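You operate a simulated robot arm through the tools that you are given. There is no shell and no other tool. Be economical: measure what you need, move in short steps, check, and stop when the job is done.

The job below is to be done with a simulated robot arm. You get a single attempt, and the scene is never put back.

## Task
Run the mixer on slow for 1.0 min, then raise the lid.
Fine: set the time on the white dial and let the dial stop it; unlock to raise the lid; turn the red switch off last.

The check looks at the end state, three seconds after you hand in, the way a careful person would. Anything else that was tipped, shoved, dropped, spilled or broken makes it a failure. Lids that push on must go on centred and level and be pressed home; caps that screw on are set level and turned clockwise until they are tight.

## Robot
A 6-joint arm with a two-finger parallel gripper, fixed in place. Base frame: the origin is at the foot of the arm, x ahead of it, y to its left, z up. Units: cm, rad, N and s.
With the tool pointing down near the work surface it reaches from about 16 to 78 cm from the base axis. Its first joint turns from -2.897 to 2.897 rad. Payload 3.91 kg.
The tool frame sits at the grasp point between the pads (the TCP): z along the fingers, y along the line on which they close. The tips reach 3 cm beyond it. Largest opening 11 cm; finger width 2, thickness 1; the body of the gripper, 4.8 by 11.2 cm, starts 5.5 cm behind the TCP.
Orientation is that of the tool frame in the base frame, as [roll, pitch, yaw] about the fixed x, y, z axes, in that order (R = Rz(yaw) Ry(pitch) Rx(roll)). With the fingers straight down and closing along the base's y, the tool's x points along the base's -x, its y along +y and its z along -z.

## Interface
- The arm moves only by the tool step_arm. Its arguments are lists of equal length, an entry for each row: "dp": the shift along the tool's x, y, z in units of 40 mm (1.0 is 40 mm), a list of three; "dr": the turn, a rotation vector about the tool's x, y, z in units of 5 degrees (1.0 is 5 degrees), a list of three; "fingers": the closure, from 0 (fully open) to 1 (shut). In form: {"dp": [[x, y, z], ...], "dr": [[wx, wy, wz], ...], "fingers": [fingers, ...]}. A call has 1 to 10 rows; each row shifts and turns the commanded pose from where the row before left it, along the tool's axes as they then stand. A call with a number of a shift or a turn outside -1 to 1 is refused whole. Each row takes 0.2 s and may step no farther than 5 cm and 0.15 rad from the row before; otherwise, or with a gripper value out of range, the whole call is refused. A pose out of reach is approached as far as the arm can. The call stops where the force on the tool passes 90 N (or 10 N more than at its start, if that is more) or the arm is blocked; 0.2 s more then pass. Each finger travels about 10.8 cm/s and halts on what it meets, pressing with about 26 N; the grip force reading is that of the motor and also rises with nothing between the fingers. The clock runs only during rows and for 0.2 s after the last one: add rows that do not move to give the fingers time. It gives the time, the measured TCP pose, the force on the tool (base axes), the opening and the grip force at its end, in the units of the frame above (readings bear some noise).
- Cameras (640 x 400 px; columns grow to the right, rows downward): "scene" is fixed at [39.9, 50, 181.51]; the picture's right is [-0.96, 0.29, 0.00], its down [0.14, 0.46, -0.88] and it looks along [-0.26, -0.84, -0.48] (base axes); focal length 342 px, centre (320, 200). "wrist" rides on the gripper at [7.7, 0.7, -11.5] in the tool frame; the picture's right is [-0.09, 1.00, 0.00], its down [-0.80, -0.07, -0.59] and it looks along [-0.59, -0.05, 0.80] (tool axes); focal length 270 px, centre (320, 200). There is no depth. A picture from a camera that has moved, and an enlarged one, comes with that camera's place and axes in the base frame and with its lens.
- get_image(camera): a new picture of that camera. No time passes.
- raise_lower(by): slides the trunk up (or, below 0, down) by that many cm; the arm rides with it, the base frame stays. It gives what a move gives, with no picture.
- zoom(camera, box): a new picture of the part [left, top, right, bottom] of that camera's present view, enlarged. No time passes.
- job_done(): hands the job in; it is judged then, once.

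Work in short steps. Places have to be worked out from the pictures, the camera data and where the tool is seen: move nearer, look again, correct. Check each grasp and each placing, and mend what went wrong. You have 120 turns and 68 pictures in all, those below and enlarged ones among them. Open the gripper and draw the arm clear of the work before you hand the job in, unless the task says otherwise; then end with one line.

The tools are called after "Call:" as a command line: name --argument value ..., lists and objects as JSON in quotes. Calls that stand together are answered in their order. step_arm: Moves the arm, as the interface text tells. Its arguments: {"type":"object","properties":{"dp":{"type":"array","items":{"type":"array","items":{"type":"number"}}},"dr":{"type":"array","items":{"type":"array","items":{"type":"number"}}},"fingers":{"type":"array","items":{"type":"number"}}},"required":["dp","dr","fingers"]} The other tools are called the same way: raise_lower (by) slides the trunk up or down; get_image (camera) takes a picture; zoom (camera, box) takes an enlarged picture of a part of a camera's view; job_done () hands the job in.

At the start:

```text
time: 0.0
tool_pos: [3.51, -35.59, 142.3]
tool_rot: [-3.135, -0.001, -3.14]
force: [-0.9, -0.1, 0.4]
opening: 11.0
grasp_force: 0.0
trunk travel left (down, up): [-50.1, 3.9]
```

scene: 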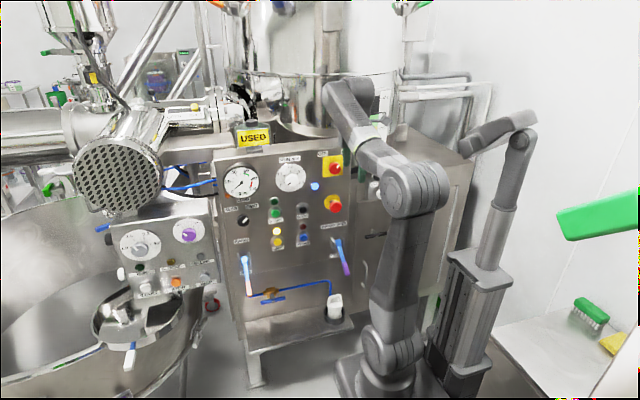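
wrist: 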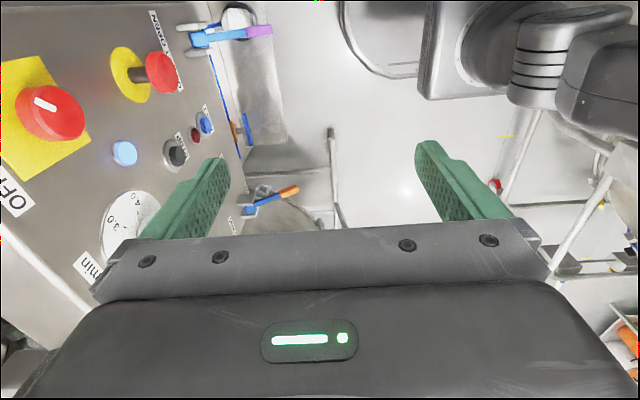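

I start by enlarging the control panel and its surroundings to read the labels.

Call:
zoom --camera "scene" --box '[210, 140, 360, 234]'

Call:
zoom --camera "scene" --box '[210, 220, 370, 320]'

Call:
zoom --camera "scene" --box '[85, 190, 235, 284]'

```text
4.26 times, centred on (285, 187) of scene
camera zoom: at [39.9, 50.0, 181.51], right [-0.96, 0.29, 0.0], down [0.14, 0.46, -0.88], along [-0.26, -0.84, -0.48], focal length 1455 px, centre (469, 255)
```

zoom: 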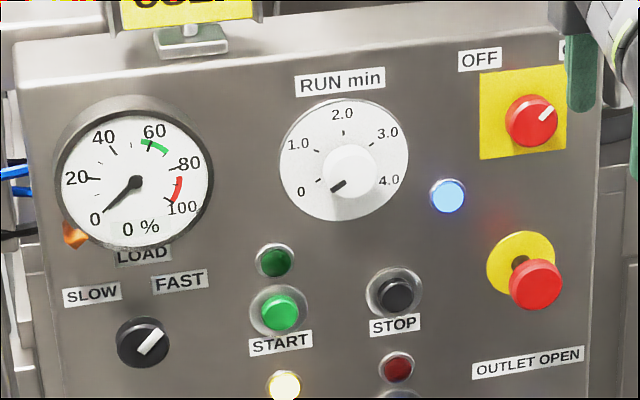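

```text
4.00 times, centred on (290, 270) of scene
camera zoom: at [39.9, 50.0, 181.51], right [-0.96, 0.29, 0.0], down [0.14, 0.46, -0.88], along [-0.26, -0.84, -0.48], focal length 1367 px, centre (440, -80)
```

zoom: 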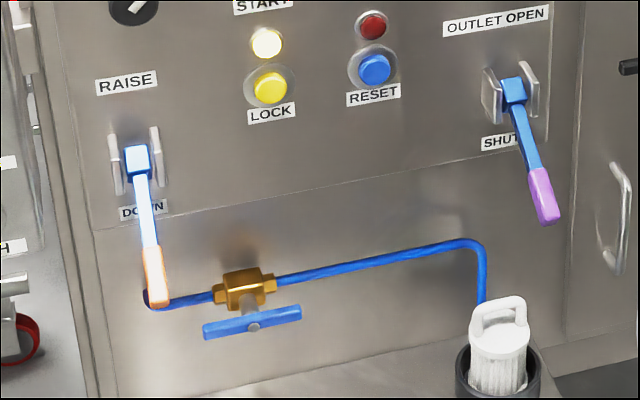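

```text
4.26 times, centred on (160, 237) of scene
camera zoom: at [39.9, 50.0, 181.51], right [-0.96, 0.29, 0.0], down [0.14, 0.46, -0.88], along [-0.26, -0.84, -0.48], focal length 1455 px, centre (1001, 43)
```

zoom: 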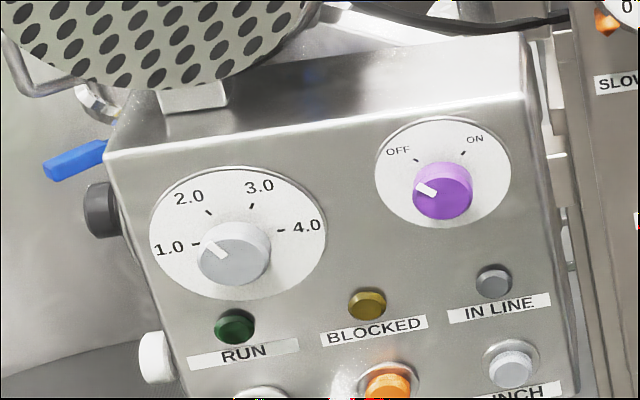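

The two views place the red mushroom at about (1, -55, 117) and the red switch at about (1, -58, 132), so the panel faces +y. I turn the tool to point into the panel with the wrist camera above, in two stages.

Call:
step_arm --dp '[[0, 0, 0], [0, 0, 0], [0, 0, 0], [0, 0, 0], [0, 0, 0], [0, 0, 0], [0, 0, 0]]' --dr '[[0.9238, 0.9238, -0.9238], [0.9238, 0.9238, -0.9238], [0.9238, 0.9238, -0.9238], [0.9238, 0.9238, -0.9238], [0.9238, 0.9238, -0.9238], [0.9238, 0.9238, -0.9238], [0.9238, 0.9238, -0.9238]]' --fingers '[0, 0, 0, 0, 0, 0, 0]'

```text
time: 1.6
tool_pos: [3.55, -35.68, 142.24]
tool_rot: [-2.696, -0.68, -2.703]
force: [0.2, 0.0, 0.0]
opening: 11.01
grasp_force: 0.0
trunk travel left (down, up): [-50.1, 3.9]
```

Halfway and free; I complete the turn.

Call:
step_arm --dp '[[0, 0, 0], [0, 0, 0], [0, 0, 0], [0, 0, 0], [0, 0, 0], [0, 0, 0], [0, 0, 0], [0, 0, 0]]' --dr '[[0.9238, 0.9238, -0.9238], [0.9238, 0.9238, -0.9238], [0.9238, 0.9238, -0.9238], [0.9238, 0.9238, -0.9238], [0.9238, 0.9238, -0.9238], [0.9238, 0.9238, -0.9238], [0.9238, 0.9238, -0.9238], [0.9238, 0.9238, -0.9238]]' --fingers '[0, 0, 0, 0, 0, 0, 0, 0]'

Call:
get_image --camera "wrist"

Call:
get_image --camera "scene"

```text
time: 3.4
tool_pos: [3.56, -35.7, 142.22]
tool_rot: [-2.399, -1.404, -2.43]
force: [-0.6, -0.3, -0.2]
opening: 10.98
grasp_force: 0.0
out of reach, approached as far as the arm can: row 7, 8
trunk travel left (down, up): [-50.1, 3.9]
```

```text
62 pictures are left
camera wrist: at [3.23, -25.05, 151.22], right [-0.97, 0.13, -0.2], down [0.24, 0.66, -0.71], along [0.04, -0.74, -0.68], focal length 270 px, centre (320, 200)
```

wrist: 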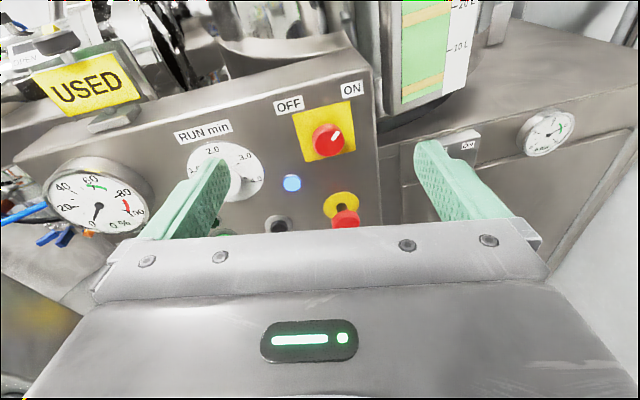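

```text
61 pictures are left
```

scene: 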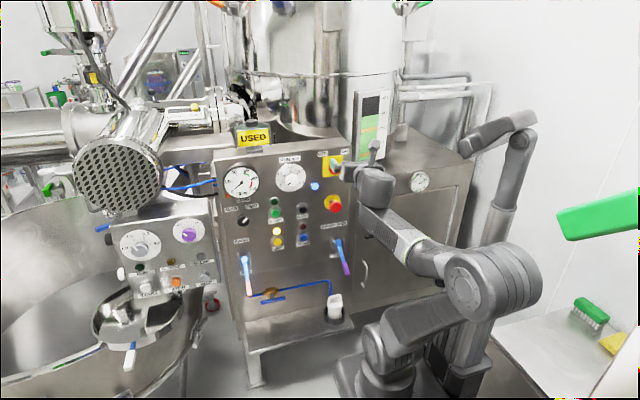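

The switch reads ON, the lock lamp is lit, the selector is on FAST and the white dial is at 0; the panel face is near y ≈ -59. I move towards the selector/START area (about x 30, z 124), staying well in front.

Call:
step_arm --dp '[[-0.64, -0.775, 0.175], [-0.64, -0.775, 0.175], [-0.64, -0.775, 0.175], [-0.64, -0.775, 0.175], [-0.64, -0.775, 0.175], [-0.64, -0.775, 0.175], [-0.64, -0.775, 0.175], [-0.64, -0.775, 0.175]]' --dr '[[0, 0, 0], [0, 0, 0], [0, 0, 0], [0, 0, 0], [0, 0, 0], [0, 0, 0], [0, 0, 0], [0, 0, 0]]' --fingers '[0, 0, 0, 0, 0, 0, 0, 0]'

Call:
get_image --camera "wrist"

```text
time: 5.2
tool_pos: [30.32, -42.14, 124.1]
tool_rot: [-2.4, -1.404, -2.431]
force: [-0.4, 0.0, -0.5]
opening: 10.98
grasp_force: 0.2
trunk travel left (down, up): [-50.1, 3.9]
```

```text
60 pictures are left
camera wrist: at [30.04, -31.56, 133.09], right [-0.97, 0.13, -0.2], down [0.24, 0.66, -0.71], along [0.04, -0.74, -0.68], focal length 270 px, centre (320, 200)
```

wrist: 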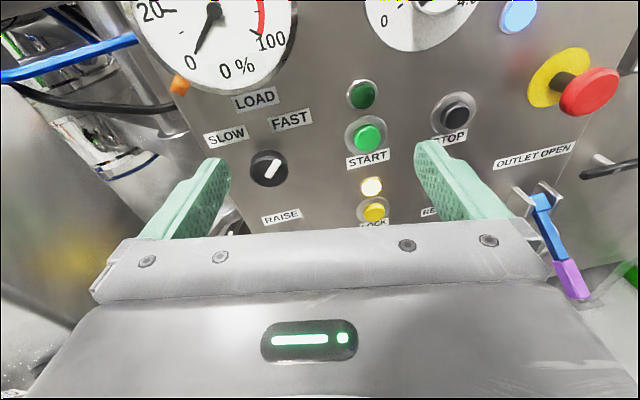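

The tracking puts the selector knob at about (35.6, -55, 117.6), 4 cm wide. I straighten the tool to face the panel, half-close the fingers and move to a pre-grasp pose in front of the selector.

Call:
step_arm --dp '[[0, 0, 0], [0, 0, 0], [-0.54, -0.44, 0.35], [-0.54, -0.44, 0.35], [-0.54, -0.44, 0.35]]' --dr '[[0.8, 0.68, -0.64], [0.8, 0.68, -0.64], [0, 0, 0], [0, 0, 0], [0, 0, 0]]' --fingers '[0.2, 0.4, 0.4, 0.4, 0.4]'

Call:
get_image --camera "wrist"

```text
time: 6.4
tool_pos: [35.51, -46.36, 117.89]
tool_rot: [-1.122, -1.56, 2.714]
force: [-0.1, 1.0, 0.1]
opening: 6.6
grasp_force: 0.0
trunk travel left (down, up): [-50.1, 3.9]
```

```text
59 pictures are left
camera wrist: at [34.59, -34.78, 125.51], right [-0.99, -0.02, -0.1], down [0.07, 0.59, -0.8], along [0.07, -0.81, -0.59], focal length 270 px, centre (320, 200)
```

wrist: 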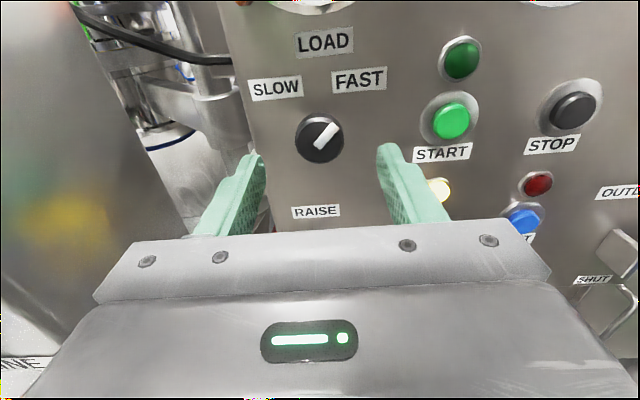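

Knob is on the line about x 35.9, z 116.4; the tool is square to the panel. I lower 1.4 cm, advance 5 cm and look again.

Call:
step_arm --dp '[[-0.35, -0.06, 0], [0, 0, 0.6], [0, 0, 0.65]]' --dr '[[0, 0, 0], [0, 0, 0], [0, 0, 0]]' --fingers '[0.4, 0.4, 0.4]'

Call:
get_image --camera "wrist"

Call:
zoom --camera "scene" --box '[210, 170, 330, 245]'

```text
time: 7.2
tool_pos: [35.8, -51.15, 116.7]
tool_rot: [-1.134, -1.559, 2.722]
force: [0.8, 0.7, 0.2]
opening: 6.58
grasp_force: 0.2
trunk travel left (down, up): [-50.1, 3.9]
```

```text
58 pictures are left
camera wrist: at [34.84, -39.7, 124.38], right [-0.99, -0.02, -0.1], down [0.07, 0.59, -0.8], along [0.07, -0.81, -0.59], focal length 270 px, centre (320, 200)
```

wrist: 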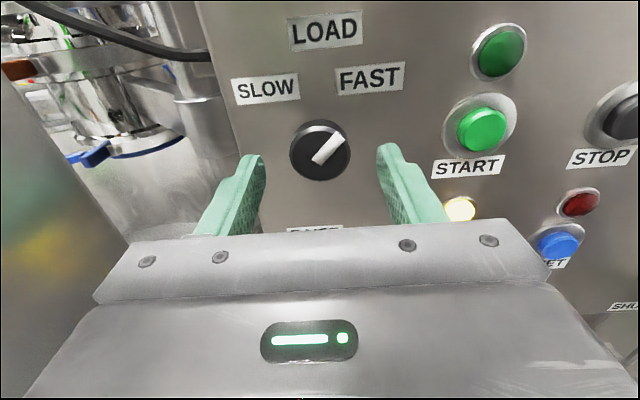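

```text
5.33 times, centred on (270, 208) of scene
camera zoom: at [39.9, 50.0, 181.51], right [-0.96, 0.29, 0.0], down [0.14, 0.46, -0.88], along [-0.26, -0.84, -0.48], focal length 1823 px, centre (587, 160)
```

zoom: 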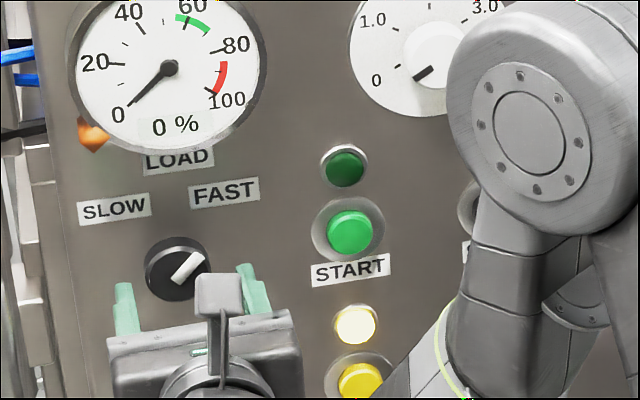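

Size growth between pictures puts the knob face near y ≈ -57.5, z ≈ 115.8. I lower 0.9 cm and advance 3.4 cm.

Call:
step_arm --dp '[[-0.23, 0, 0], [0, 0, 0.4], [0, 0, 0.45]]' --dr '[[0, 0, 0], [0, 0, 0], [0, 0, 0]]' --fingers '[0.4, 0.4, 0.4]'

Call:
get_image --camera "wrist"

Call:
zoom --camera "scene" --box '[210, 190, 290, 240]'

```text
time: 8.0
tool_pos: [35.89, -54.6, 115.5]
tool_rot: [-1.091, -1.561, 2.681]
force: [-0.2, -0.4, 1.0]
opening: 6.59
grasp_force: 0.0
trunk travel left (down, up): [-50.1, 3.9]
```

```text
56 pictures are left
camera wrist: at [34.93, -43.18, 123.19], right [-1.0, -0.02, -0.1], down [0.07, 0.59, -0.8], along [0.07, -0.81, -0.59], focal length 270 px, centre (320, 200)
```

wrist: 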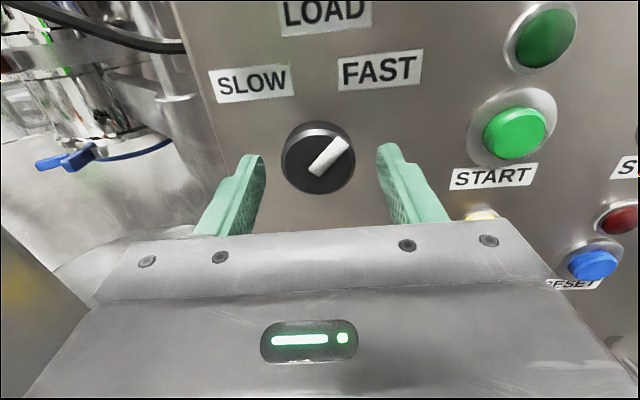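

```text
8.00 times, centred on (250, 215) of scene
camera zoom: at [39.9, 50.0, 181.51], right [-0.96, 0.29, 0.0], down [0.14, 0.46, -0.88], along [-0.26, -0.84, -0.48], focal length 2735 px, centre (880, 80)
```

zoom: 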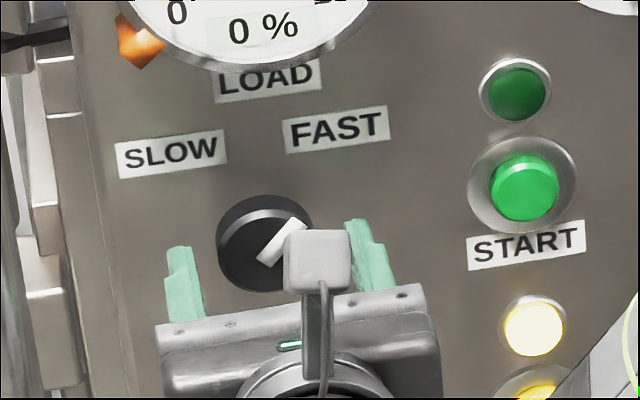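

The knob face is about 0.4 cm beyond the tips and centred. I advance 1.5 cm and close on it.

Call:
step_arm --dp '[[0, 0, 0.2], [0, 0, 0.18], [0, 0, 0], [0, 0, 0], [0, 0, 0], [0, 0, 0]]' --dr '[[0, 0, 0], [0, 0, 0], [0, 0, 0], [0, 0, 0], [0, 0, 0], [0, 0, 0]]' --fingers '[0.4, 0.4, 0.5, 0.7, 0.8, 0.8]'

Call:
get_image --camera "wrist"

```text
time: 9.4
tool_pos: [35.93, -56.14, 115.45]
tool_rot: [-1.073, -1.561, 2.661]
force: [5.3, -0.1, 1.7]
opening: 4.35
grasp_force: 44.7
trunk travel left (down, up): [-50.1, 3.9]
```

```text
54 pictures are left
camera wrist: at [35.05, -44.64, 123.17], right [-1.0, -0.02, -0.1], down [0.07, 0.59, -0.8], along [0.07, -0.81, -0.59], focal length 270 px, centre (320, 200)
```

wrist: 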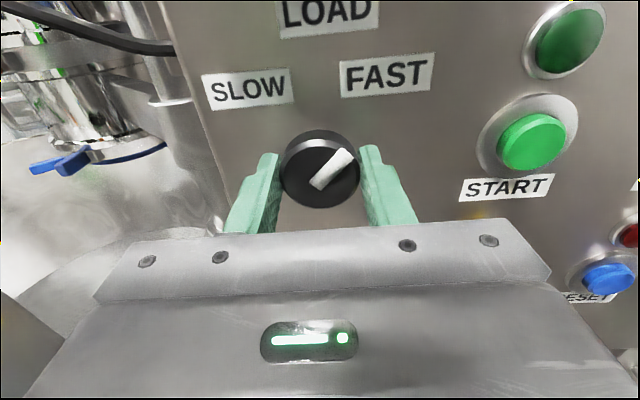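

Gripped at 4.35 cm. I turn counter-clockwise towards SLOW by 45° and look.

Call:
step_arm --dp '[[0, 0, 0], [0, 0, 0], [0, 0, 0], [0, 0, 0], [0, 0, 0], [0, 0, 0], [0, 0, 0], [0, 0, 0], [0, 0, 0]]' --dr '[[0, 0, -1], [0, 0, -1], [0, 0, -1], [0, 0, -1], [0, 0, -1], [0, 0, -1], [0, 0, -1], [0, 0, -1], [0, 0, -1]]' --fingers '[0.8, 0.8, 0.8, 0.8, 0.8, 0.8, 0.8, 0.8, 0.8]'

Call:
get_image --camera "wrist"

```text
time: 11.4
tool_pos: [36.04, -56.14, 115.39]
tool_rot: [1.564, -0.791, 0.025]
force: [11.5, -2.8, 2.4]
opening: 4.32
grasp_force: 44.8
trunk travel left (down, up): [-50.1, 3.9]
```

```text
53 pictures are left
camera wrist: at [40.72, -44.52, 121.42], right [-0.77, -0.01, 0.64], down [-0.52, 0.58, -0.62], along [-0.36, -0.81, -0.45], focal length 270 px, centre (320, 200)
```

wrist: 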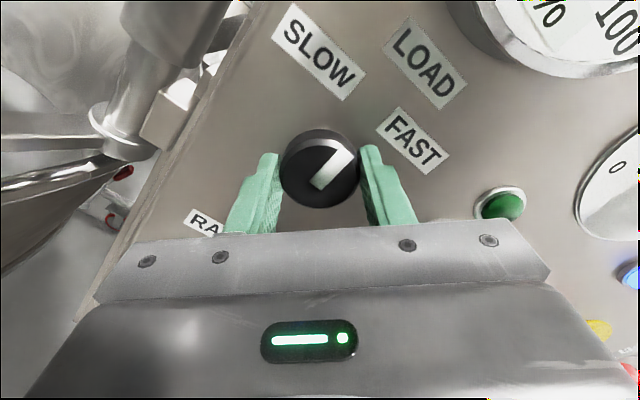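

The knob turned with the gripper and now points straight up; another 45° to SLOW.

Call:
step_arm --dp '[[0, 0, 0], [0, 0, 0], [0, 0, 0], [0, 0, 0], [0, 0, 0], [0, 0, 0], [0, 0, 0], [0, 0, 0], [0, 0, 0]]' --dr '[[0, 0, -1], [0, 0, -1], [0, 0, -1], [0, 0, -1], [0, 0, -1], [0, 0, -1], [0, 0, -1], [0, 0, -1], [0, 0, -1]]' --fingers '[0.8, 0.8, 0.8, 0.8, 0.8, 0.8, 0.8, 0.8, 0.8]'

Call:
get_image --camera "wrist"

Call:
zoom --camera "scene" --box '[210, 190, 290, 240]'

```text
time: 13.4
tool_pos: [35.93, -56.16, 115.55]
tool_rot: [1.567, -0.006, 0.021]
force: [10.0, -6.9, 5.5]
opening: 4.34
grasp_force: 44.8
trunk travel left (down, up): [-50.1, 3.9]
```

```text
52 pictures are left
camera wrist: at [43.47, -44.48, 116.22], right [-0.09, 0.0, 1.0], down [-0.81, 0.58, -0.08], along [-0.58, -0.82, -0.05], focal length 270 px, centre (320, 200)
```

wrist: 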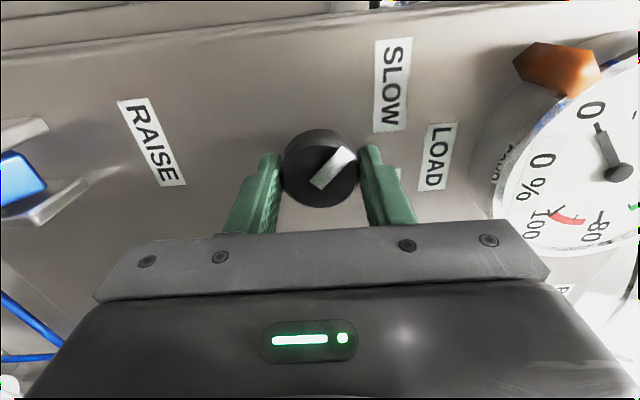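

```text
8.00 times, centred on (250, 215) of scene
camera zoom: at [39.9, 50.0, 181.51], right [-0.96, 0.29, 0.0], down [0.14, 0.46, -0.88], along [-0.26, -0.84, -0.48], focal length 2735 px, centre (880, 80)
```

zoom: 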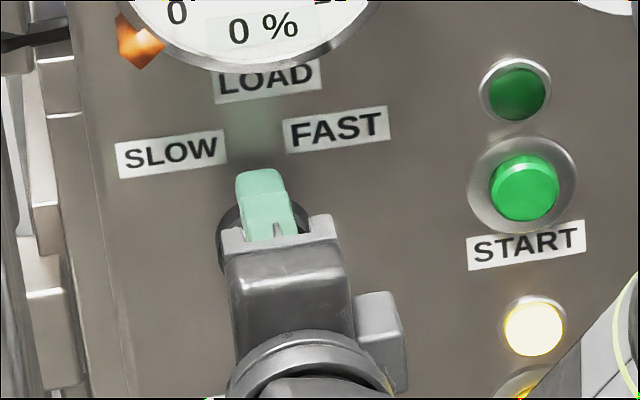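

SLOW is reached. I release, back off 8 cm and check the selector, turning back 30° meanwhile.

Call:
step_arm --dp '[[0, 0, 0], [0, 0, 0], [0, 0, -0.5], [0, 0, -0.8], [0, 0, -0.8], [0, 0, 0], [0, 0, 0], [0, 0, 0], [0, 0, 0]]' --dr '[[0, 0, 0], [0, 0, 0], [0, 0, 0], [0, 0, 0], [0, 0, 0], [0, 0, 1], [0, 0, 1], [0, 0, 1], [0, 0, 1]]' --fingers '[0.35, 0.35, 0.35, 0.35, 0.35, 0.35, 0.35, 0.35, 0.35]'

Call:
get_image --camera "wrist"

Call:
zoom --camera "scene" --box '[260, 150, 340, 200]'

```text
time: 15.4
tool_pos: [35.59, -47.69, 115.54]
tool_rot: [1.565, -0.36, 0.021]
force: [-0.5, 0.0, 0.9]
opening: 7.14
grasp_force: 0.0
trunk travel left (down, up): [-50.1, 3.9]
```

```text
50 pictures are left
camera wrist: at [42.39, -36.06, 118.85], right [-0.43, 0.0, 0.9], down [-0.74, 0.58, -0.35], along [-0.52, -0.82, -0.25], focal length 270 px, centre (320, 200)
```

wrist: 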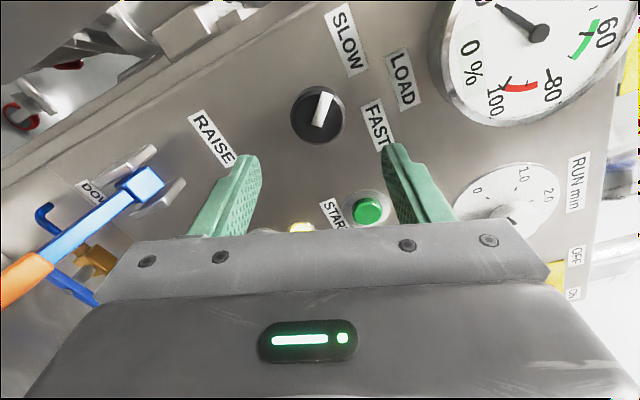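

```text
8.00 times, centred on (300, 175) of scene
camera zoom: at [39.9, 50.0, 181.51], right [-0.96, 0.29, 0.0], down [0.14, 0.46, -0.88], along [-0.26, -0.84, -0.48], focal length 2735 px, centre (480, 400)
```

zoom: 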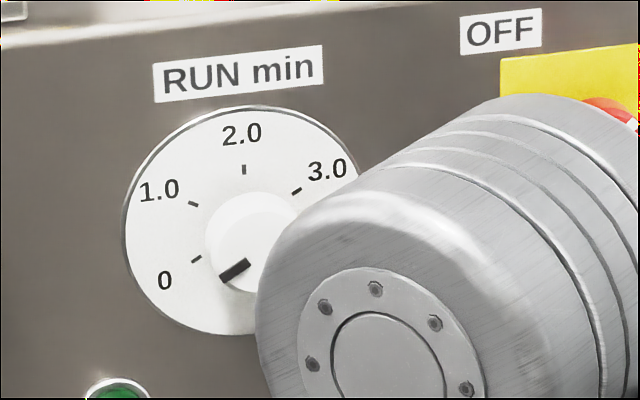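

Selector now at SLOW. The white dial's axis works out at about (17.0, 129.8), with 60° between marks; I move in front of it.

Call:
step_arm --dp '[[-0.517, 0.83, 0.083], [-0.517, 0.83, 0.083], [-0.517, 0.83, 0.083], [-0.517, 0.83, 0.083], [-0.517, 0.83, 0.083], [-0.517, 0.83, 0.083]]' --dr '[[0, 0, 0], [0, 0, 0], [0, 0, 0], [0, 0, 0], [0, 0, 0], [0, 0, 0]]' --fingers '[0.35, 0.35, 0.35, 0.35, 0.35, 0.35]'

Call:
get_image --camera "wrist"

```text
time: 16.8
tool_pos: [17.66, -49.83, 129.79]
tool_rot: [1.567, -0.358, 0.016]
force: [0.3, 0.3, 0.1]
opening: 7.13
grasp_force: 0.0
out of reach, approached as far as the arm can: row 6
trunk travel left (down, up): [-50.1, 3.9]
```

```text
48 pictures are left
camera wrist: at [24.49, -38.15, 133.11], right [-0.43, 0.0, 0.9], down [-0.73, 0.58, -0.35], along [-0.52, -0.81, -0.25], focal length 270 px, centre (320, 200)
```

wrist: 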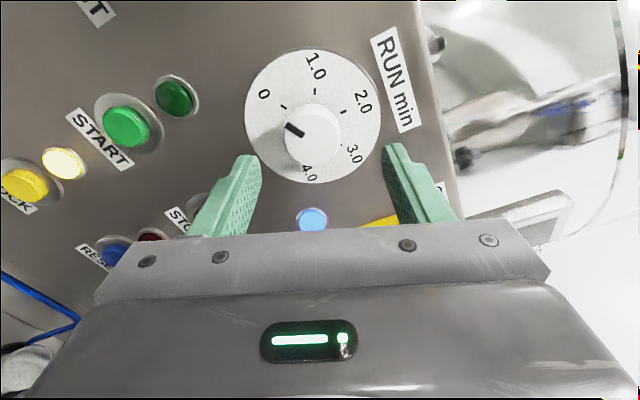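

Wrist view puts the knob axis at about (17.8, 129.35), so I shift slightly and advance 4 cm, then look.

Call:
step_arm --dp '[[-0.035, -0.093, 0.4], [0, 0, 0.6]]' --dr '[[0, 0, 0], [0, 0, 0]]' --fingers '[0.35, 0.35]'

Call:
get_image --camera "wrist"

```text
time: 17.4
tool_pos: [18.3, -54.01, 129.52]
tool_rot: [1.568, -0.359, 0.014]
force: [-0.4, -0.2, 0.4]
opening: 7.16
grasp_force: 0.1
trunk travel left (down, up): [-50.1, 3.9]
```

```text
47 pictures are left
camera wrist: at [25.09, -42.38, 132.91], right [-0.43, 0.0, 0.9], down [-0.73, 0.58, -0.35], along [-0.53, -0.81, -0.25], focal length 270 px, centre (320, 200)
```

wrist: 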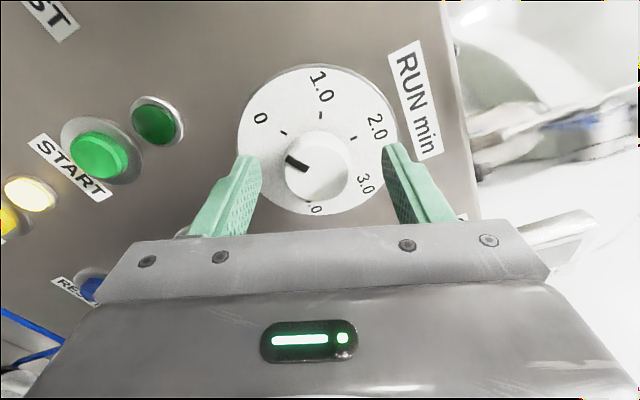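

Knob front at about (18.2, -56.4, 129.5), well centred. I advance 0.7 cm more and close.

Call:
step_arm --dp '[[0, 0, 0.18], [0, 0, 0], [0, 0, 0], [0, 0, 0], [0, 0, 0]]' --dr '[[0, 0, 0], [0, 0, 0], [0, 0, 0], [0, 0, 0], [0, 0, 0]]' --fingers '[0.35, 0.5, 0.7, 0.8, 0.8]'

Call:
get_image --camera "wrist"

```text
time: 18.6
tool_pos: [18.42, -54.51, 129.31]
tool_rot: [1.573, -0.358, 0.011]
force: [0.4, 6.4, -17.3]
opening: 4.36
grasp_force: 44.7
trunk travel left (down, up): [-50.1, 3.9]
```

```text
46 pictures are left
camera wrist: at [25.23, -42.95, 132.72], right [-0.43, -0.01, 0.9], down [-0.73, 0.59, -0.35], along [-0.53, -0.81, -0.26], focal length 270 px, centre (320, 200)
```

wrist: 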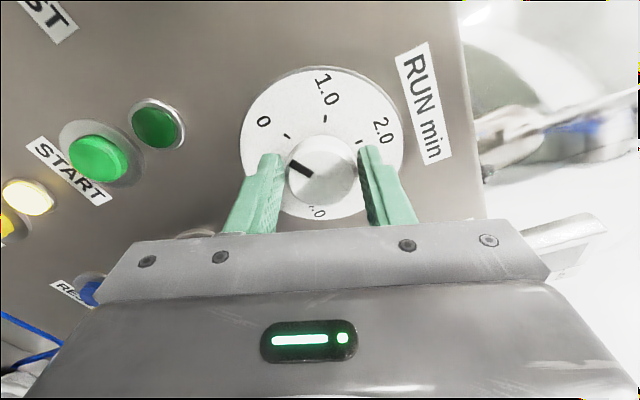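

Gripped. I turn clockwise 50° and look before the final part.

Call:
step_arm --dp '[[0, 0, 0], [0, 0, 0], [0, 0, 0], [0, 0, 0], [0, 0, 0], [0, 0, 0], [0, 0, 0], [0, 0, 0], [0, 0, 0], [0, 0, 0]]' --dr '[[0, 0, 1], [0, 0, 1], [0, 0, 1], [0, 0, 1], [0, 0, 1], [0, 0, 1], [0, 0, 1], [0, 0, 1], [0, 0, 1], [0, 0, 1]]' --fingers '[0.8, 0.8, 0.8, 0.8, 0.8, 0.8, 0.8, 0.8, 0.8, 0.8]'

Call:
get_image --camera "wrist"

```text
time: 20.8
tool_pos: [17.8, -54.58, 129.87]
tool_rot: [1.549, -1.234, 0.03]
force: [-19.8, 5.2, -3.5]
opening: 4.35
grasp_force: 44.9
out of reach, approached as far as the arm can: row 1
trunk travel left (down, up): [-50.1, 3.9]
```

```text
45 pictures are left
camera wrist: at [19.65, -42.98, 137.38], right [-0.97, -0.01, 0.24], down [-0.2, 0.59, -0.78], along [-0.14, -0.81, -0.57], focal length 270 px, centre (320, 200)
```

wrist: 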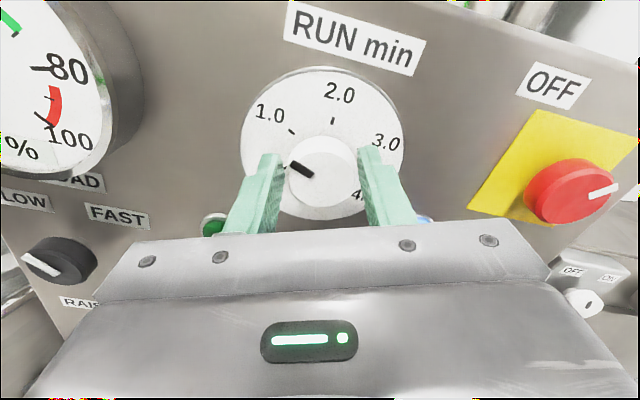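

The dial followed 50°; 10° more.

Call:
step_arm --dp '[[0, 0, 0], [0, 0, 0], [0, 0, 0]]' --dr '[[0, 0, 1], [0, 0, 1], [0, 0, 0]]' --fingers '[0.8, 0.8, 0.8]'

Call:
zoom --camera "wrist" --box '[220, 60, 420, 185]'

```text
time: 21.6
tool_pos: [17.65, -54.47, 129.98]
tool_rot: [1.534, -1.412, 0.049]
force: [-30.1, 2.8, 3.0]
opening: 4.3
grasp_force: 44.9
trunk travel left (down, up): [-50.1, 3.9]
```

```text
3.20 times, centred on (320, 122) of wrist
camera zoom: at [18.13, -43.0, 137.65], right [-1.0, -0.01, 0.07], down [-0.06, 0.59, -0.81], along [-0.03, -0.81, -0.59], focal length 865 px, centre (320, 448)
```

zoom: 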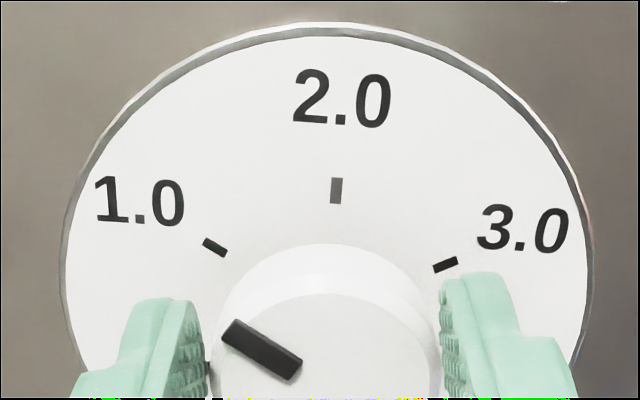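

Pointer is parallel with the 1.0 tick. I release, retreat 6 cm, then move in front of START (about 24.3, 116.7) closing the fingers.

Call:
step_arm --dp '[[0, 0, 0], [0, 0, 0], [0, 0, -0.7], [0, 0, -0.8], [-0.757, -0.53, 0.11], [-0.757, -0.53, 0.11], [-0.757, -0.53, 0.11], [-0.757, -0.53, 0.11]]' --dr '[[0, 0, 0], [0, 0, 0], [0, 0, 0], [0, 0, 0], [0, 0, 0], [0, 0, 0], [0, 0, 0], [0, 0, 0]]' --fingers '[0.4, 0.4, 0.4, 0.4, 0.7, 1, 1, 1]'

Call:
get_image --camera "wrist"

Call:
zoom --camera "scene" --box '[210, 150, 370, 250]'

```text
time: 23.4
tool_pos: [24.44, -50.41, 116.36]
tool_rot: [1.545, -1.404, 0.046]
force: [0.1, 0.4, -1.3]
opening: 0.0
grasp_force: 25.9
trunk travel left (down, up): [-50.1, 3.9]
```

```text
43 pictures are left
camera wrist: at [24.88, -38.92, 124.14], right [-1.0, -0.02, 0.08], down [-0.07, 0.59, -0.8], along [-0.03, -0.81, -0.59], focal length 270 px, centre (320, 200)
```

wrist: 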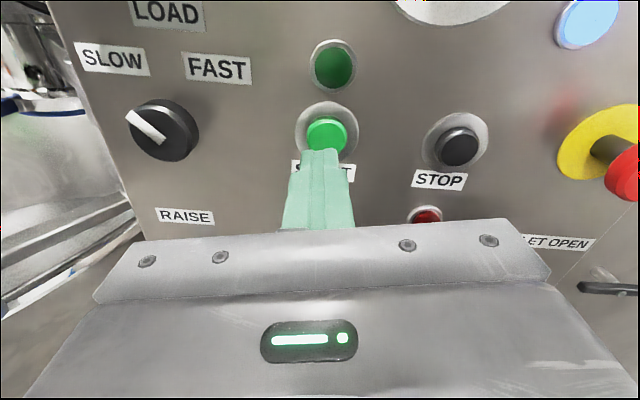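

```text
4.00 times, centred on (290, 200) of scene
camera zoom: at [39.9, 50.0, 181.51], right [-0.96, 0.29, 0.0], down [0.14, 0.46, -0.88], along [-0.26, -0.84, -0.48], focal length 1367 px, centre (440, 200)
```

zoom: 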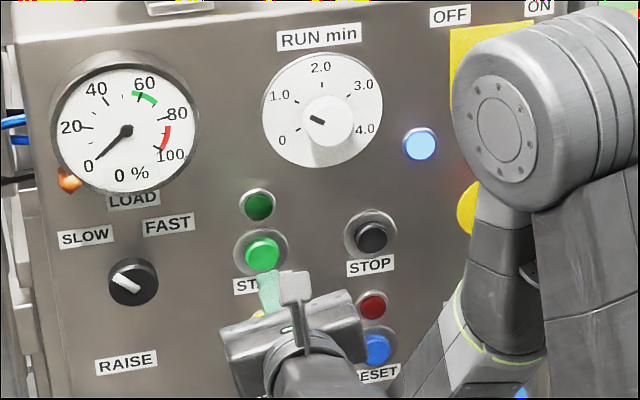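

Dial reads 1.0, selector SLOW. START lies at about (24.1, 116.2); I shift 0.4 cm and advance gently towards it.

Call:
step_arm --dp '[[0, 0.1, 0.3], [0, 0, 0.4], [0, 0, 0.1], [0, 0, 0.1], [0, 0, 0.08]]' --dr '[[0, 0, 0], [0, 0, 0], [0, 0, 0], [0, 0, 0], [0, 0, 0]]' --fingers '[1, 1, 1, 1, 1]'

Call:
get_image --camera "wrist"

```text
time: 24.6
tool_pos: [24.2, -54.3, 116.41]
tool_rot: [1.542, -1.405, 0.046]
force: [-0.6, 0.7, 0.7]
opening: 0.01
grasp_force: 25.9
trunk travel left (down, up): [-50.1, 3.9]
```

```text
41 pictures are left
camera wrist: at [24.55, -42.67, 124.13], right [-1.0, -0.02, 0.08], down [-0.07, 0.59, -0.8], along [-0.03, -0.81, -0.59], focal length 270 px, centre (320, 200)
```

wrist: 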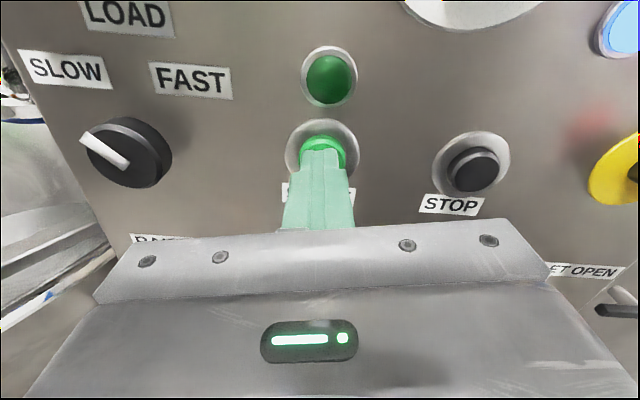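

Tips (y ≈ -57.3) are just in front of the button and centred. I press on in small rows.

Call:
step_arm --dp '[[0, 0, 0.08], [0, 0, 0.08], [0, 0, 0.08], [0, 0, 0.08]]' --dr '[[0, 0, 0], [0, 0, 0], [0, 0, 0], [0, 0, 0]]' --fingers '[1, 1, 1, 1]'

Call:
get_image --camera "wrist"

```text
time: 25.6
tool_pos: [24.17, -55.43, 116.35]
tool_rot: [1.544, -1.404, 0.046]
force: [-0.2, 0.8, 0.1]
opening: 0.01
grasp_force: 26.2
trunk travel left (down, up): [-50.1, 3.9]
```

```text
40 pictures are left
camera wrist: at [24.54, -43.9, 124.1], right [-1.0, -0.02, 0.08], down [-0.07, 0.59, -0.8], along [-0.03, -0.81, -0.59], focal length 270 px, centre (320, 200)
```

wrist: 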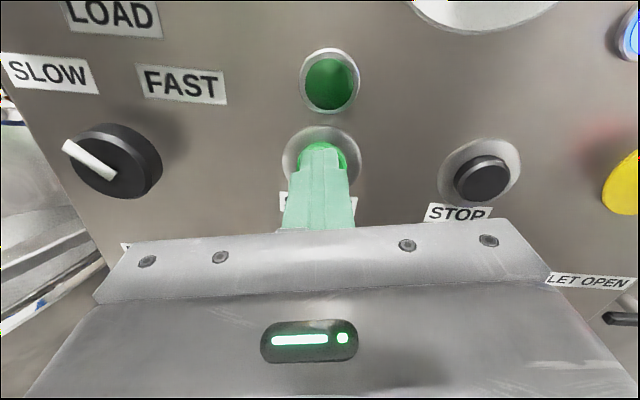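

No contact yet; I continue in small rows.

Call:
step_arm --dp '[[0, 0, 0.07], [0, 0, 0.07], [0, 0, 0.07], [0, 0, 0.07]]' --dr '[[0, 0, 0], [0, 0, 0], [0, 0, 0], [0, 0, 0]]' --fingers '[1, 1, 1, 1]'

Call:
get_image --camera "wrist"

```text
time: 26.6
tool_pos: [24.32, -56.25, 116.22]
tool_rot: [1.547, -1.405, 0.044]
force: [-6.0, 24.4, -6.0]
opening: 0.0
grasp_force: 26.2
trunk travel left (down, up): [-50.1, 3.9]
```

```text
39 pictures are left
camera wrist: at [24.61, -44.71, 124.09], right [-1.0, -0.02, 0.08], down [-0.07, 0.59, -0.8], along [-0.03, -0.81, -0.59], focal length 270 px, centre (320, 200)
```

wrist: 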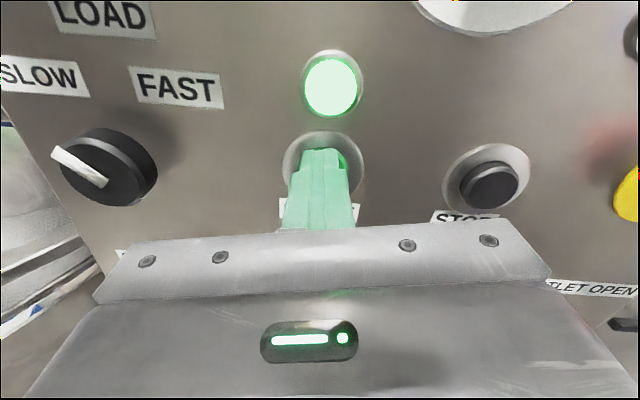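

The run lamp is lit at ~t=26: the mixer is running. I back off 7 cm and go in front of LOCK (about 24.2, 103.2), squaring the roll, while it runs.

Call:
step_arm --dp '[[0, 0, -0.85], [0, 0, -0.9], [-0.8, -0.13, 0], [-0.8, -0.13, 0], [-0.8, -0.13, 0], [-0.8, -0.13, 0], [0, 0, 0], [0, 0, 0]]' --dr '[[0, 0, 0], [0, 0, 0], [0, 0, 0], [0, 0, 0], [0, 0, 0], [0, 0, 0], [0, 0, 1], [0, 0, 0.9]]' --fingers '[1, 1, 1, 1, 1, 1, 1, 1]'

Call:
get_image --camera "wrist"

Call:
zoom --camera "scene" --box '[210, 150, 370, 250]'

```text
time: 28.4
tool_pos: [24.02, -49.61, 103.44]
tool_rot: [-0.343, -1.565, 1.934]
force: [0.3, 0.0, 0.8]
opening: 0.01
grasp_force: 26.2
trunk travel left (down, up): [-50.1, 3.9]
```

```text
38 pictures are left
camera wrist: at [23.12, -38.05, 111.12], right [-1.0, -0.02, -0.09], down [0.06, 0.59, -0.8], along [0.07, -0.81, -0.59], focal length 270 px, centre (320, 200)
```

wrist: 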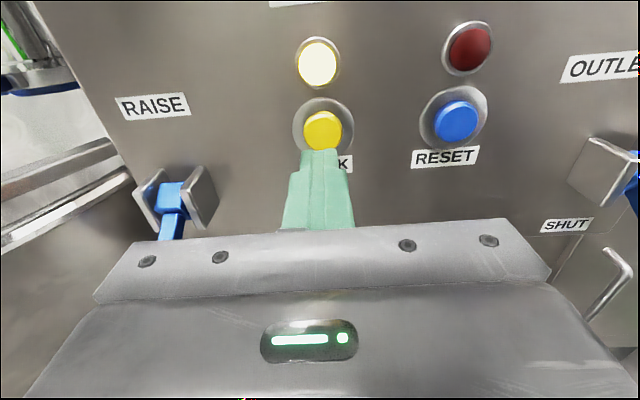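

```text
4.00 times, centred on (290, 200) of scene
camera zoom: at [39.9, 50.0, 181.51], right [-0.96, 0.29, 0.0], down [0.14, 0.46, -0.88], along [-0.26, -0.84, -0.48], focal length 1367 px, centre (440, 200)
```

zoom: 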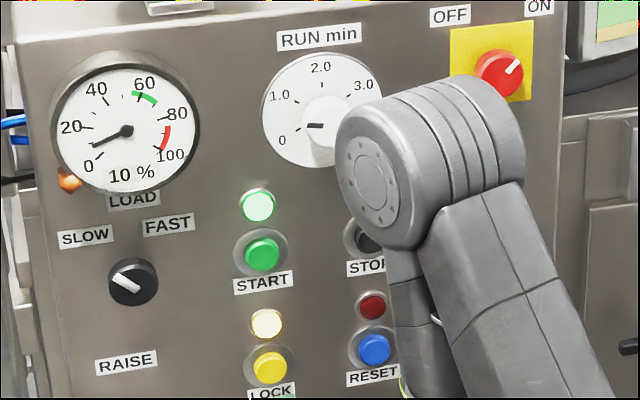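

Load shows 10 % and the dial is winding back. LOCK is at about (24.1, 103.2), aligned; I advance 4 cm to hover in front of it and wait.

Call:
step_arm --dp '[[-0.03, 0, 0.5], [0, 0, 0.5], [0, 0, 0], [0, 0, 0], [0, 0, 0], [0, 0, 0], [0, 0, 0], [0, 0, 0], [0, 0, 0], [0, 0, 0]]' --dr '[[0, 0, 0], [0, 0, 0], [0, 0, 0], [0, 0, 0], [0, 0, 0], [0, 0, 0], [0, 0, 0], [0, 0, 0], [0, 0, 0], [0, 0, 0]]' --fingers '[1, 1, 1, 1, 1, 1, 1, 1, 1, 1]'

Call:
zoom --camera "scene" --box '[210, 150, 370, 250]'

Call:
get_image --camera "wrist"

```text
time: 30.6
tool_pos: [24.03, -53.57, 103.31]
tool_rot: [-0.12, -1.565, 1.711]
force: [-0.4, -0.4, 0.5]
opening: 0.0
grasp_force: 26.2
trunk travel left (down, up): [-50.1, 3.9]
```

```text
4.00 times, centred on (290, 200) of scene
camera zoom: at [39.9, 50.0, 181.51], right [-0.96, 0.29, 0.0], down [0.14, 0.46, -0.88], along [-0.26, -0.84, -0.48], focal length 1367 px, centre (440, 200)
```

zoom: 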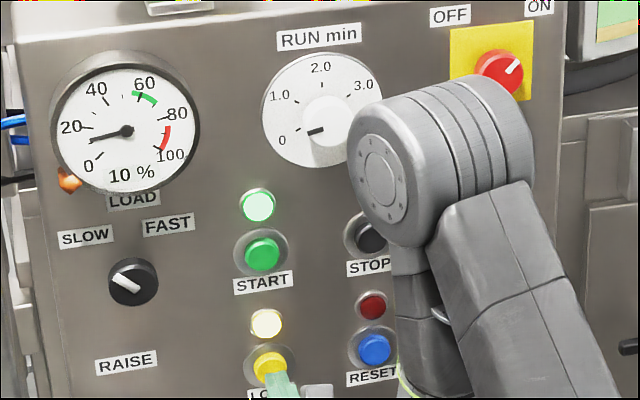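

```text
35 pictures are left
camera wrist: at [23.13, -41.97, 111.03], right [-1.0, -0.02, -0.09], down [0.06, 0.59, -0.8], along [0.07, -0.81, -0.59], focal length 270 px, centre (320, 200)
```

wrist: 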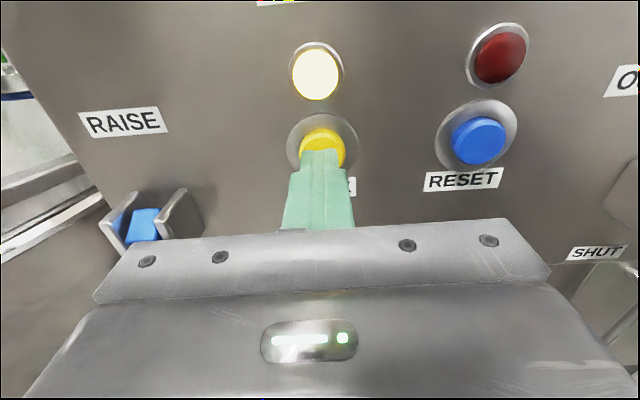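

The dial is nearly back at 0. I keep waiting.

Call:
step_arm --dp '[[0, 0, 0], [0, 0, 0], [0, 0, 0], [0, 0, 0], [0, 0, 0], [0, 0, 0], [0, 0, 0], [0, 0, 0], [0, 0, 0], [0, 0, 0]]' --dr '[[0, 0, 0], [0, 0, 0], [0, 0, 0], [0, 0, 0], [0, 0, 0], [0, 0, 0], [0, 0, 0], [0, 0, 0], [0, 0, 0], [0, 0, 0]]' --fingers '[1, 1, 1, 1, 1, 1, 1, 1, 1, 1]'

Call:
step_arm --dp '[[0, 0, 0], [0, 0, 0], [0, 0, 0], [0, 0, 0], [0, 0, 0], [0, 0, 0], [0, 0, 0], [0, 0, 0], [0, 0, 0], [0, 0, 0]]' --dr '[[0, 0, 0], [0, 0, 0], [0, 0, 0], [0, 0, 0], [0, 0, 0], [0, 0, 0], [0, 0, 0], [0, 0, 0], [0, 0, 0], [0, 0, 0]]' --fingers '[1, 1, 1, 1, 1, 1, 1, 1, 1, 1]'

Call:
zoom --camera "scene" --box '[210, 150, 370, 250]'

```text
time: 32.8
tool_pos: [24.05, -53.41, 103.32]
tool_rot: [-0.12, -1.565, 1.712]
force: [0.2, 0.1, -0.4]
opening: 0.0
grasp_force: 26.2
trunk travel left (down, up): [-50.1, 3.9]
```

```text
time: 35.0
tool_pos: [23.97, -53.57, 103.39]
tool_rot: [-0.122, -1.565, 1.712]
force: [0.6, 0.9, 0.0]
opening: 0.0
grasp_force: 25.5
trunk travel left (down, up): [-50.1, 3.9]
```

```text
4.00 times, centred on (290, 200) of scene
camera zoom: at [39.9, 50.0, 181.51], right [-0.96, 0.29, 0.0], down [0.14, 0.46, -0.88], along [-0.26, -0.84, -0.48], focal length 1367 px, centre (440, 200)
```

zoom: 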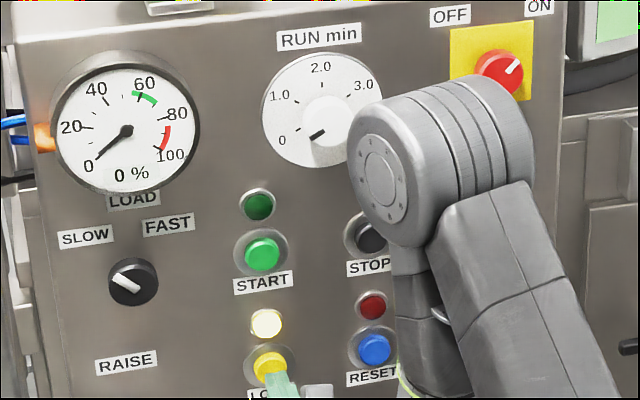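

The dial is at 0, run lamp out, load 0 %: it stopped by itself. Now I press LOCK to unlock (contact was ~2.6 cm deeper than here for START).

Call:
step_arm --dp '[[0, 0, 0.2], [0, 0, 0.2], [0, 0, 0.1], [0, 0, 0.08], [0, 0, 0.07], [0, 0, 0.06]]' --dr '[[0, 0, 0], [0, 0, 0], [0, 0, 0], [0, 0, 0], [0, 0, 0], [0, 0, 0]]' --fingers '[1, 1, 1, 1, 1, 1]'

Call:
get_image --camera "wrist"

```text
time: 36.4
tool_pos: [24.14, -56.24, 103.27]
tool_rot: [-0.125, -1.567, 1.716]
force: [-8.4, 20.7, -2.6]
opening: 0.01
grasp_force: 25.9
trunk travel left (down, up): [-50.1, 3.9]
```

```text
33 pictures are left
camera wrist: at [23.25, -44.73, 110.98], right [-1.0, -0.02, -0.09], down [0.06, 0.59, -0.8], along [0.07, -0.8, -0.59], focal length 270 px, centre (320, 200)
```

wrist: 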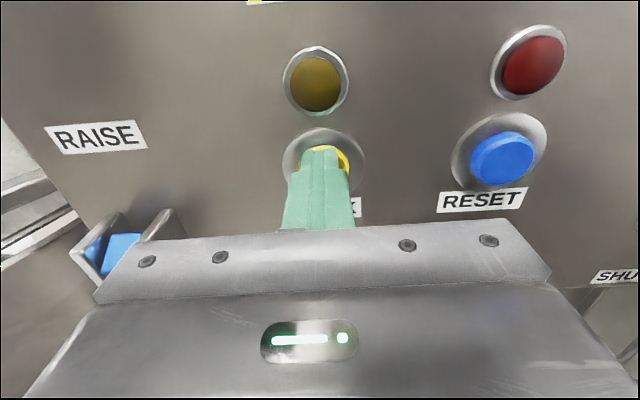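

Lock lamp is out: unlocked. I retreat and move to view the RAISE lever, opening the fingers.

Call:
step_arm --dp '[[0, 0, -0.9], [0, 0, -0.9], [0, 0, -0.9], [0, -0.85, -0.2], [0, -0.85, -0.2], [0, -0.85, -0.2], [0, -0.8, -0.2]]' --dr '[[0, 0, 0], [0, 0, 0], [0, 0, 0], [0, 0, 0], [0, 0, 0], [0, 0, 0], [0, 0, 0]]' --fingers '[1, 1, 1, 0.6, 0.4, 0.4, 0.4]'

Call:
get_image --camera "wrist"

Call:
zoom --camera "scene" --box '[210, 220, 370, 320]'

```text
time: 38.0
tool_pos: [37.16, -42.07, 103.47]
tool_rot: [0.043, -1.565, 1.547]
force: [0.0, 0.3, 0.1]
opening: 6.6
grasp_force: 0.0
trunk travel left (down, up): [-50.1, 3.9]
```

```text
32 pictures are left
camera wrist: at [36.32, -30.58, 111.09], right [-1.0, -0.02, -0.09], down [0.06, 0.59, -0.8], along [0.07, -0.81, -0.59], focal length 270 px, centre (320, 200)
```

wrist: 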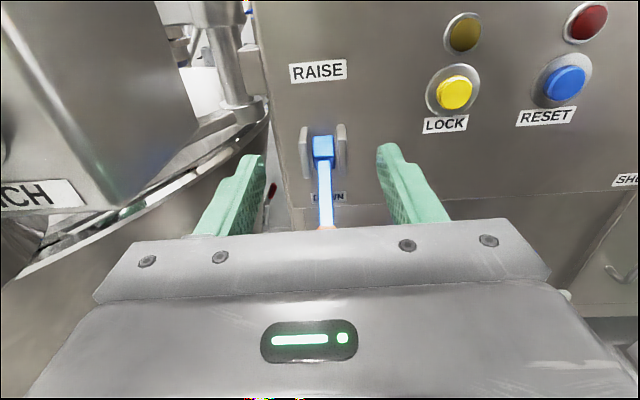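

```text
4.00 times, centred on (290, 270) of scene
camera zoom: at [39.9, 50.0, 181.51], right [-0.96, 0.29, 0.0], down [0.14, 0.46, -0.88], along [-0.26, -0.84, -0.48], focal length 1367 px, centre (440, -80)
```

zoom: 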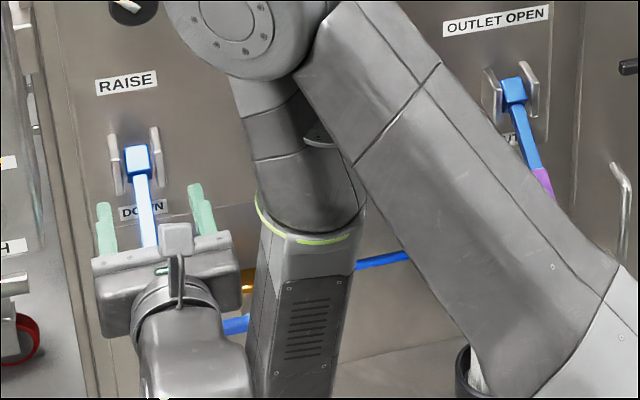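

The RAISE lever pivots near (37.7, -57, 98.5) and slopes out and down to a handle end near (37.6, -46, 91.4). I close the fingers and go down in front of it to z ≈ 88 to push it up from below.

Call:
step_arm --dp '[[0, -0.1, -0.5], [-0.95, 0, 0], [-0.95, 0, 0], [-0.95, 0, 0], [-0.95, 0, 0]]' --dr '[[0, 0, 0], [0, 0, 0], [0, 0, 0], [0, 0, 0], [0, 0, 0]]' --fingers '[0.7, 1, 1, 1, 1]'

Call:
get_image --camera "wrist"

Call:
zoom --camera "scene" --box '[210, 220, 370, 320]'

```text
time: 39.2
tool_pos: [37.95, -40.46, 87.86]
tool_rot: [-0.139, -1.566, 1.731]
force: [-0.6, 0.0, -0.1]
opening: 0.0
grasp_force: 26.0
trunk travel left (down, up): [-50.1, 3.9]
```

```text
30 pictures are left
camera wrist: at [37.01, -29.02, 95.54], right [-1.0, -0.02, -0.09], down [0.06, 0.59, -0.8], along [0.07, -0.81, -0.59], focal length 270 px, centre (320, 200)
```

wrist: 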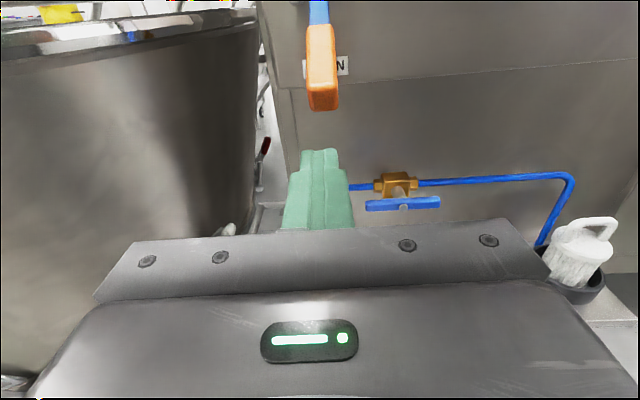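

```text
4.00 times, centred on (290, 270) of scene
camera zoom: at [39.9, 50.0, 181.51], right [-0.96, 0.29, 0.0], down [0.14, 0.46, -0.88], along [-0.26, -0.84, -0.48], focal length 1367 px, centre (440, -80)
```

zoom: 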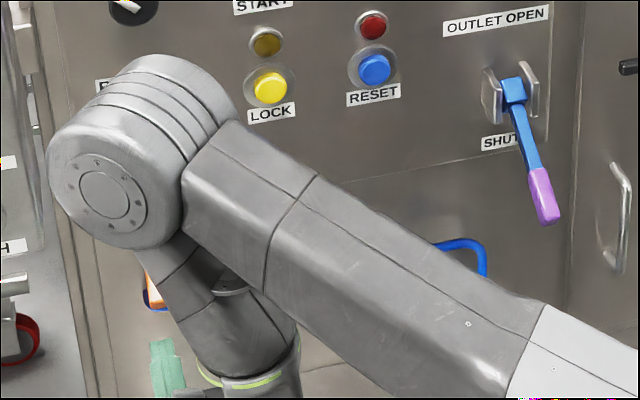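

Handle end is right above the finger line at about (37.6, -46, 90.6). I advance 8 cm beneath it.

Call:
step_arm --dp '[[0, 0.06, 0.7], [0, 0, 0.7], [0, 0, 0.6]]' --dr '[[0, 0, 0], [0, 0, 0], [0, 0, 0]]' --fingers '[1, 1, 1]'

Call:
get_image --camera "wrist"

```text
time: 40.0
tool_pos: [37.66, -48.39, 88.04]
tool_rot: [-0.092, -1.566, 1.683]
force: [-0.2, -0.5, -0.4]
opening: 0.0
grasp_force: 26.4
trunk travel left (down, up): [-50.1, 3.9]
```

```text
28 pictures are left
camera wrist: at [36.81, -36.93, 95.72], right [-1.0, -0.02, -0.09], down [0.06, 0.59, -0.8], along [0.07, -0.81, -0.59], focal length 270 px, centre (320, 200)
```

wrist: 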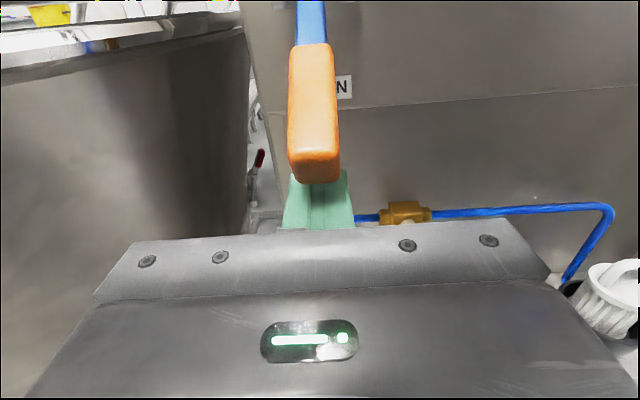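

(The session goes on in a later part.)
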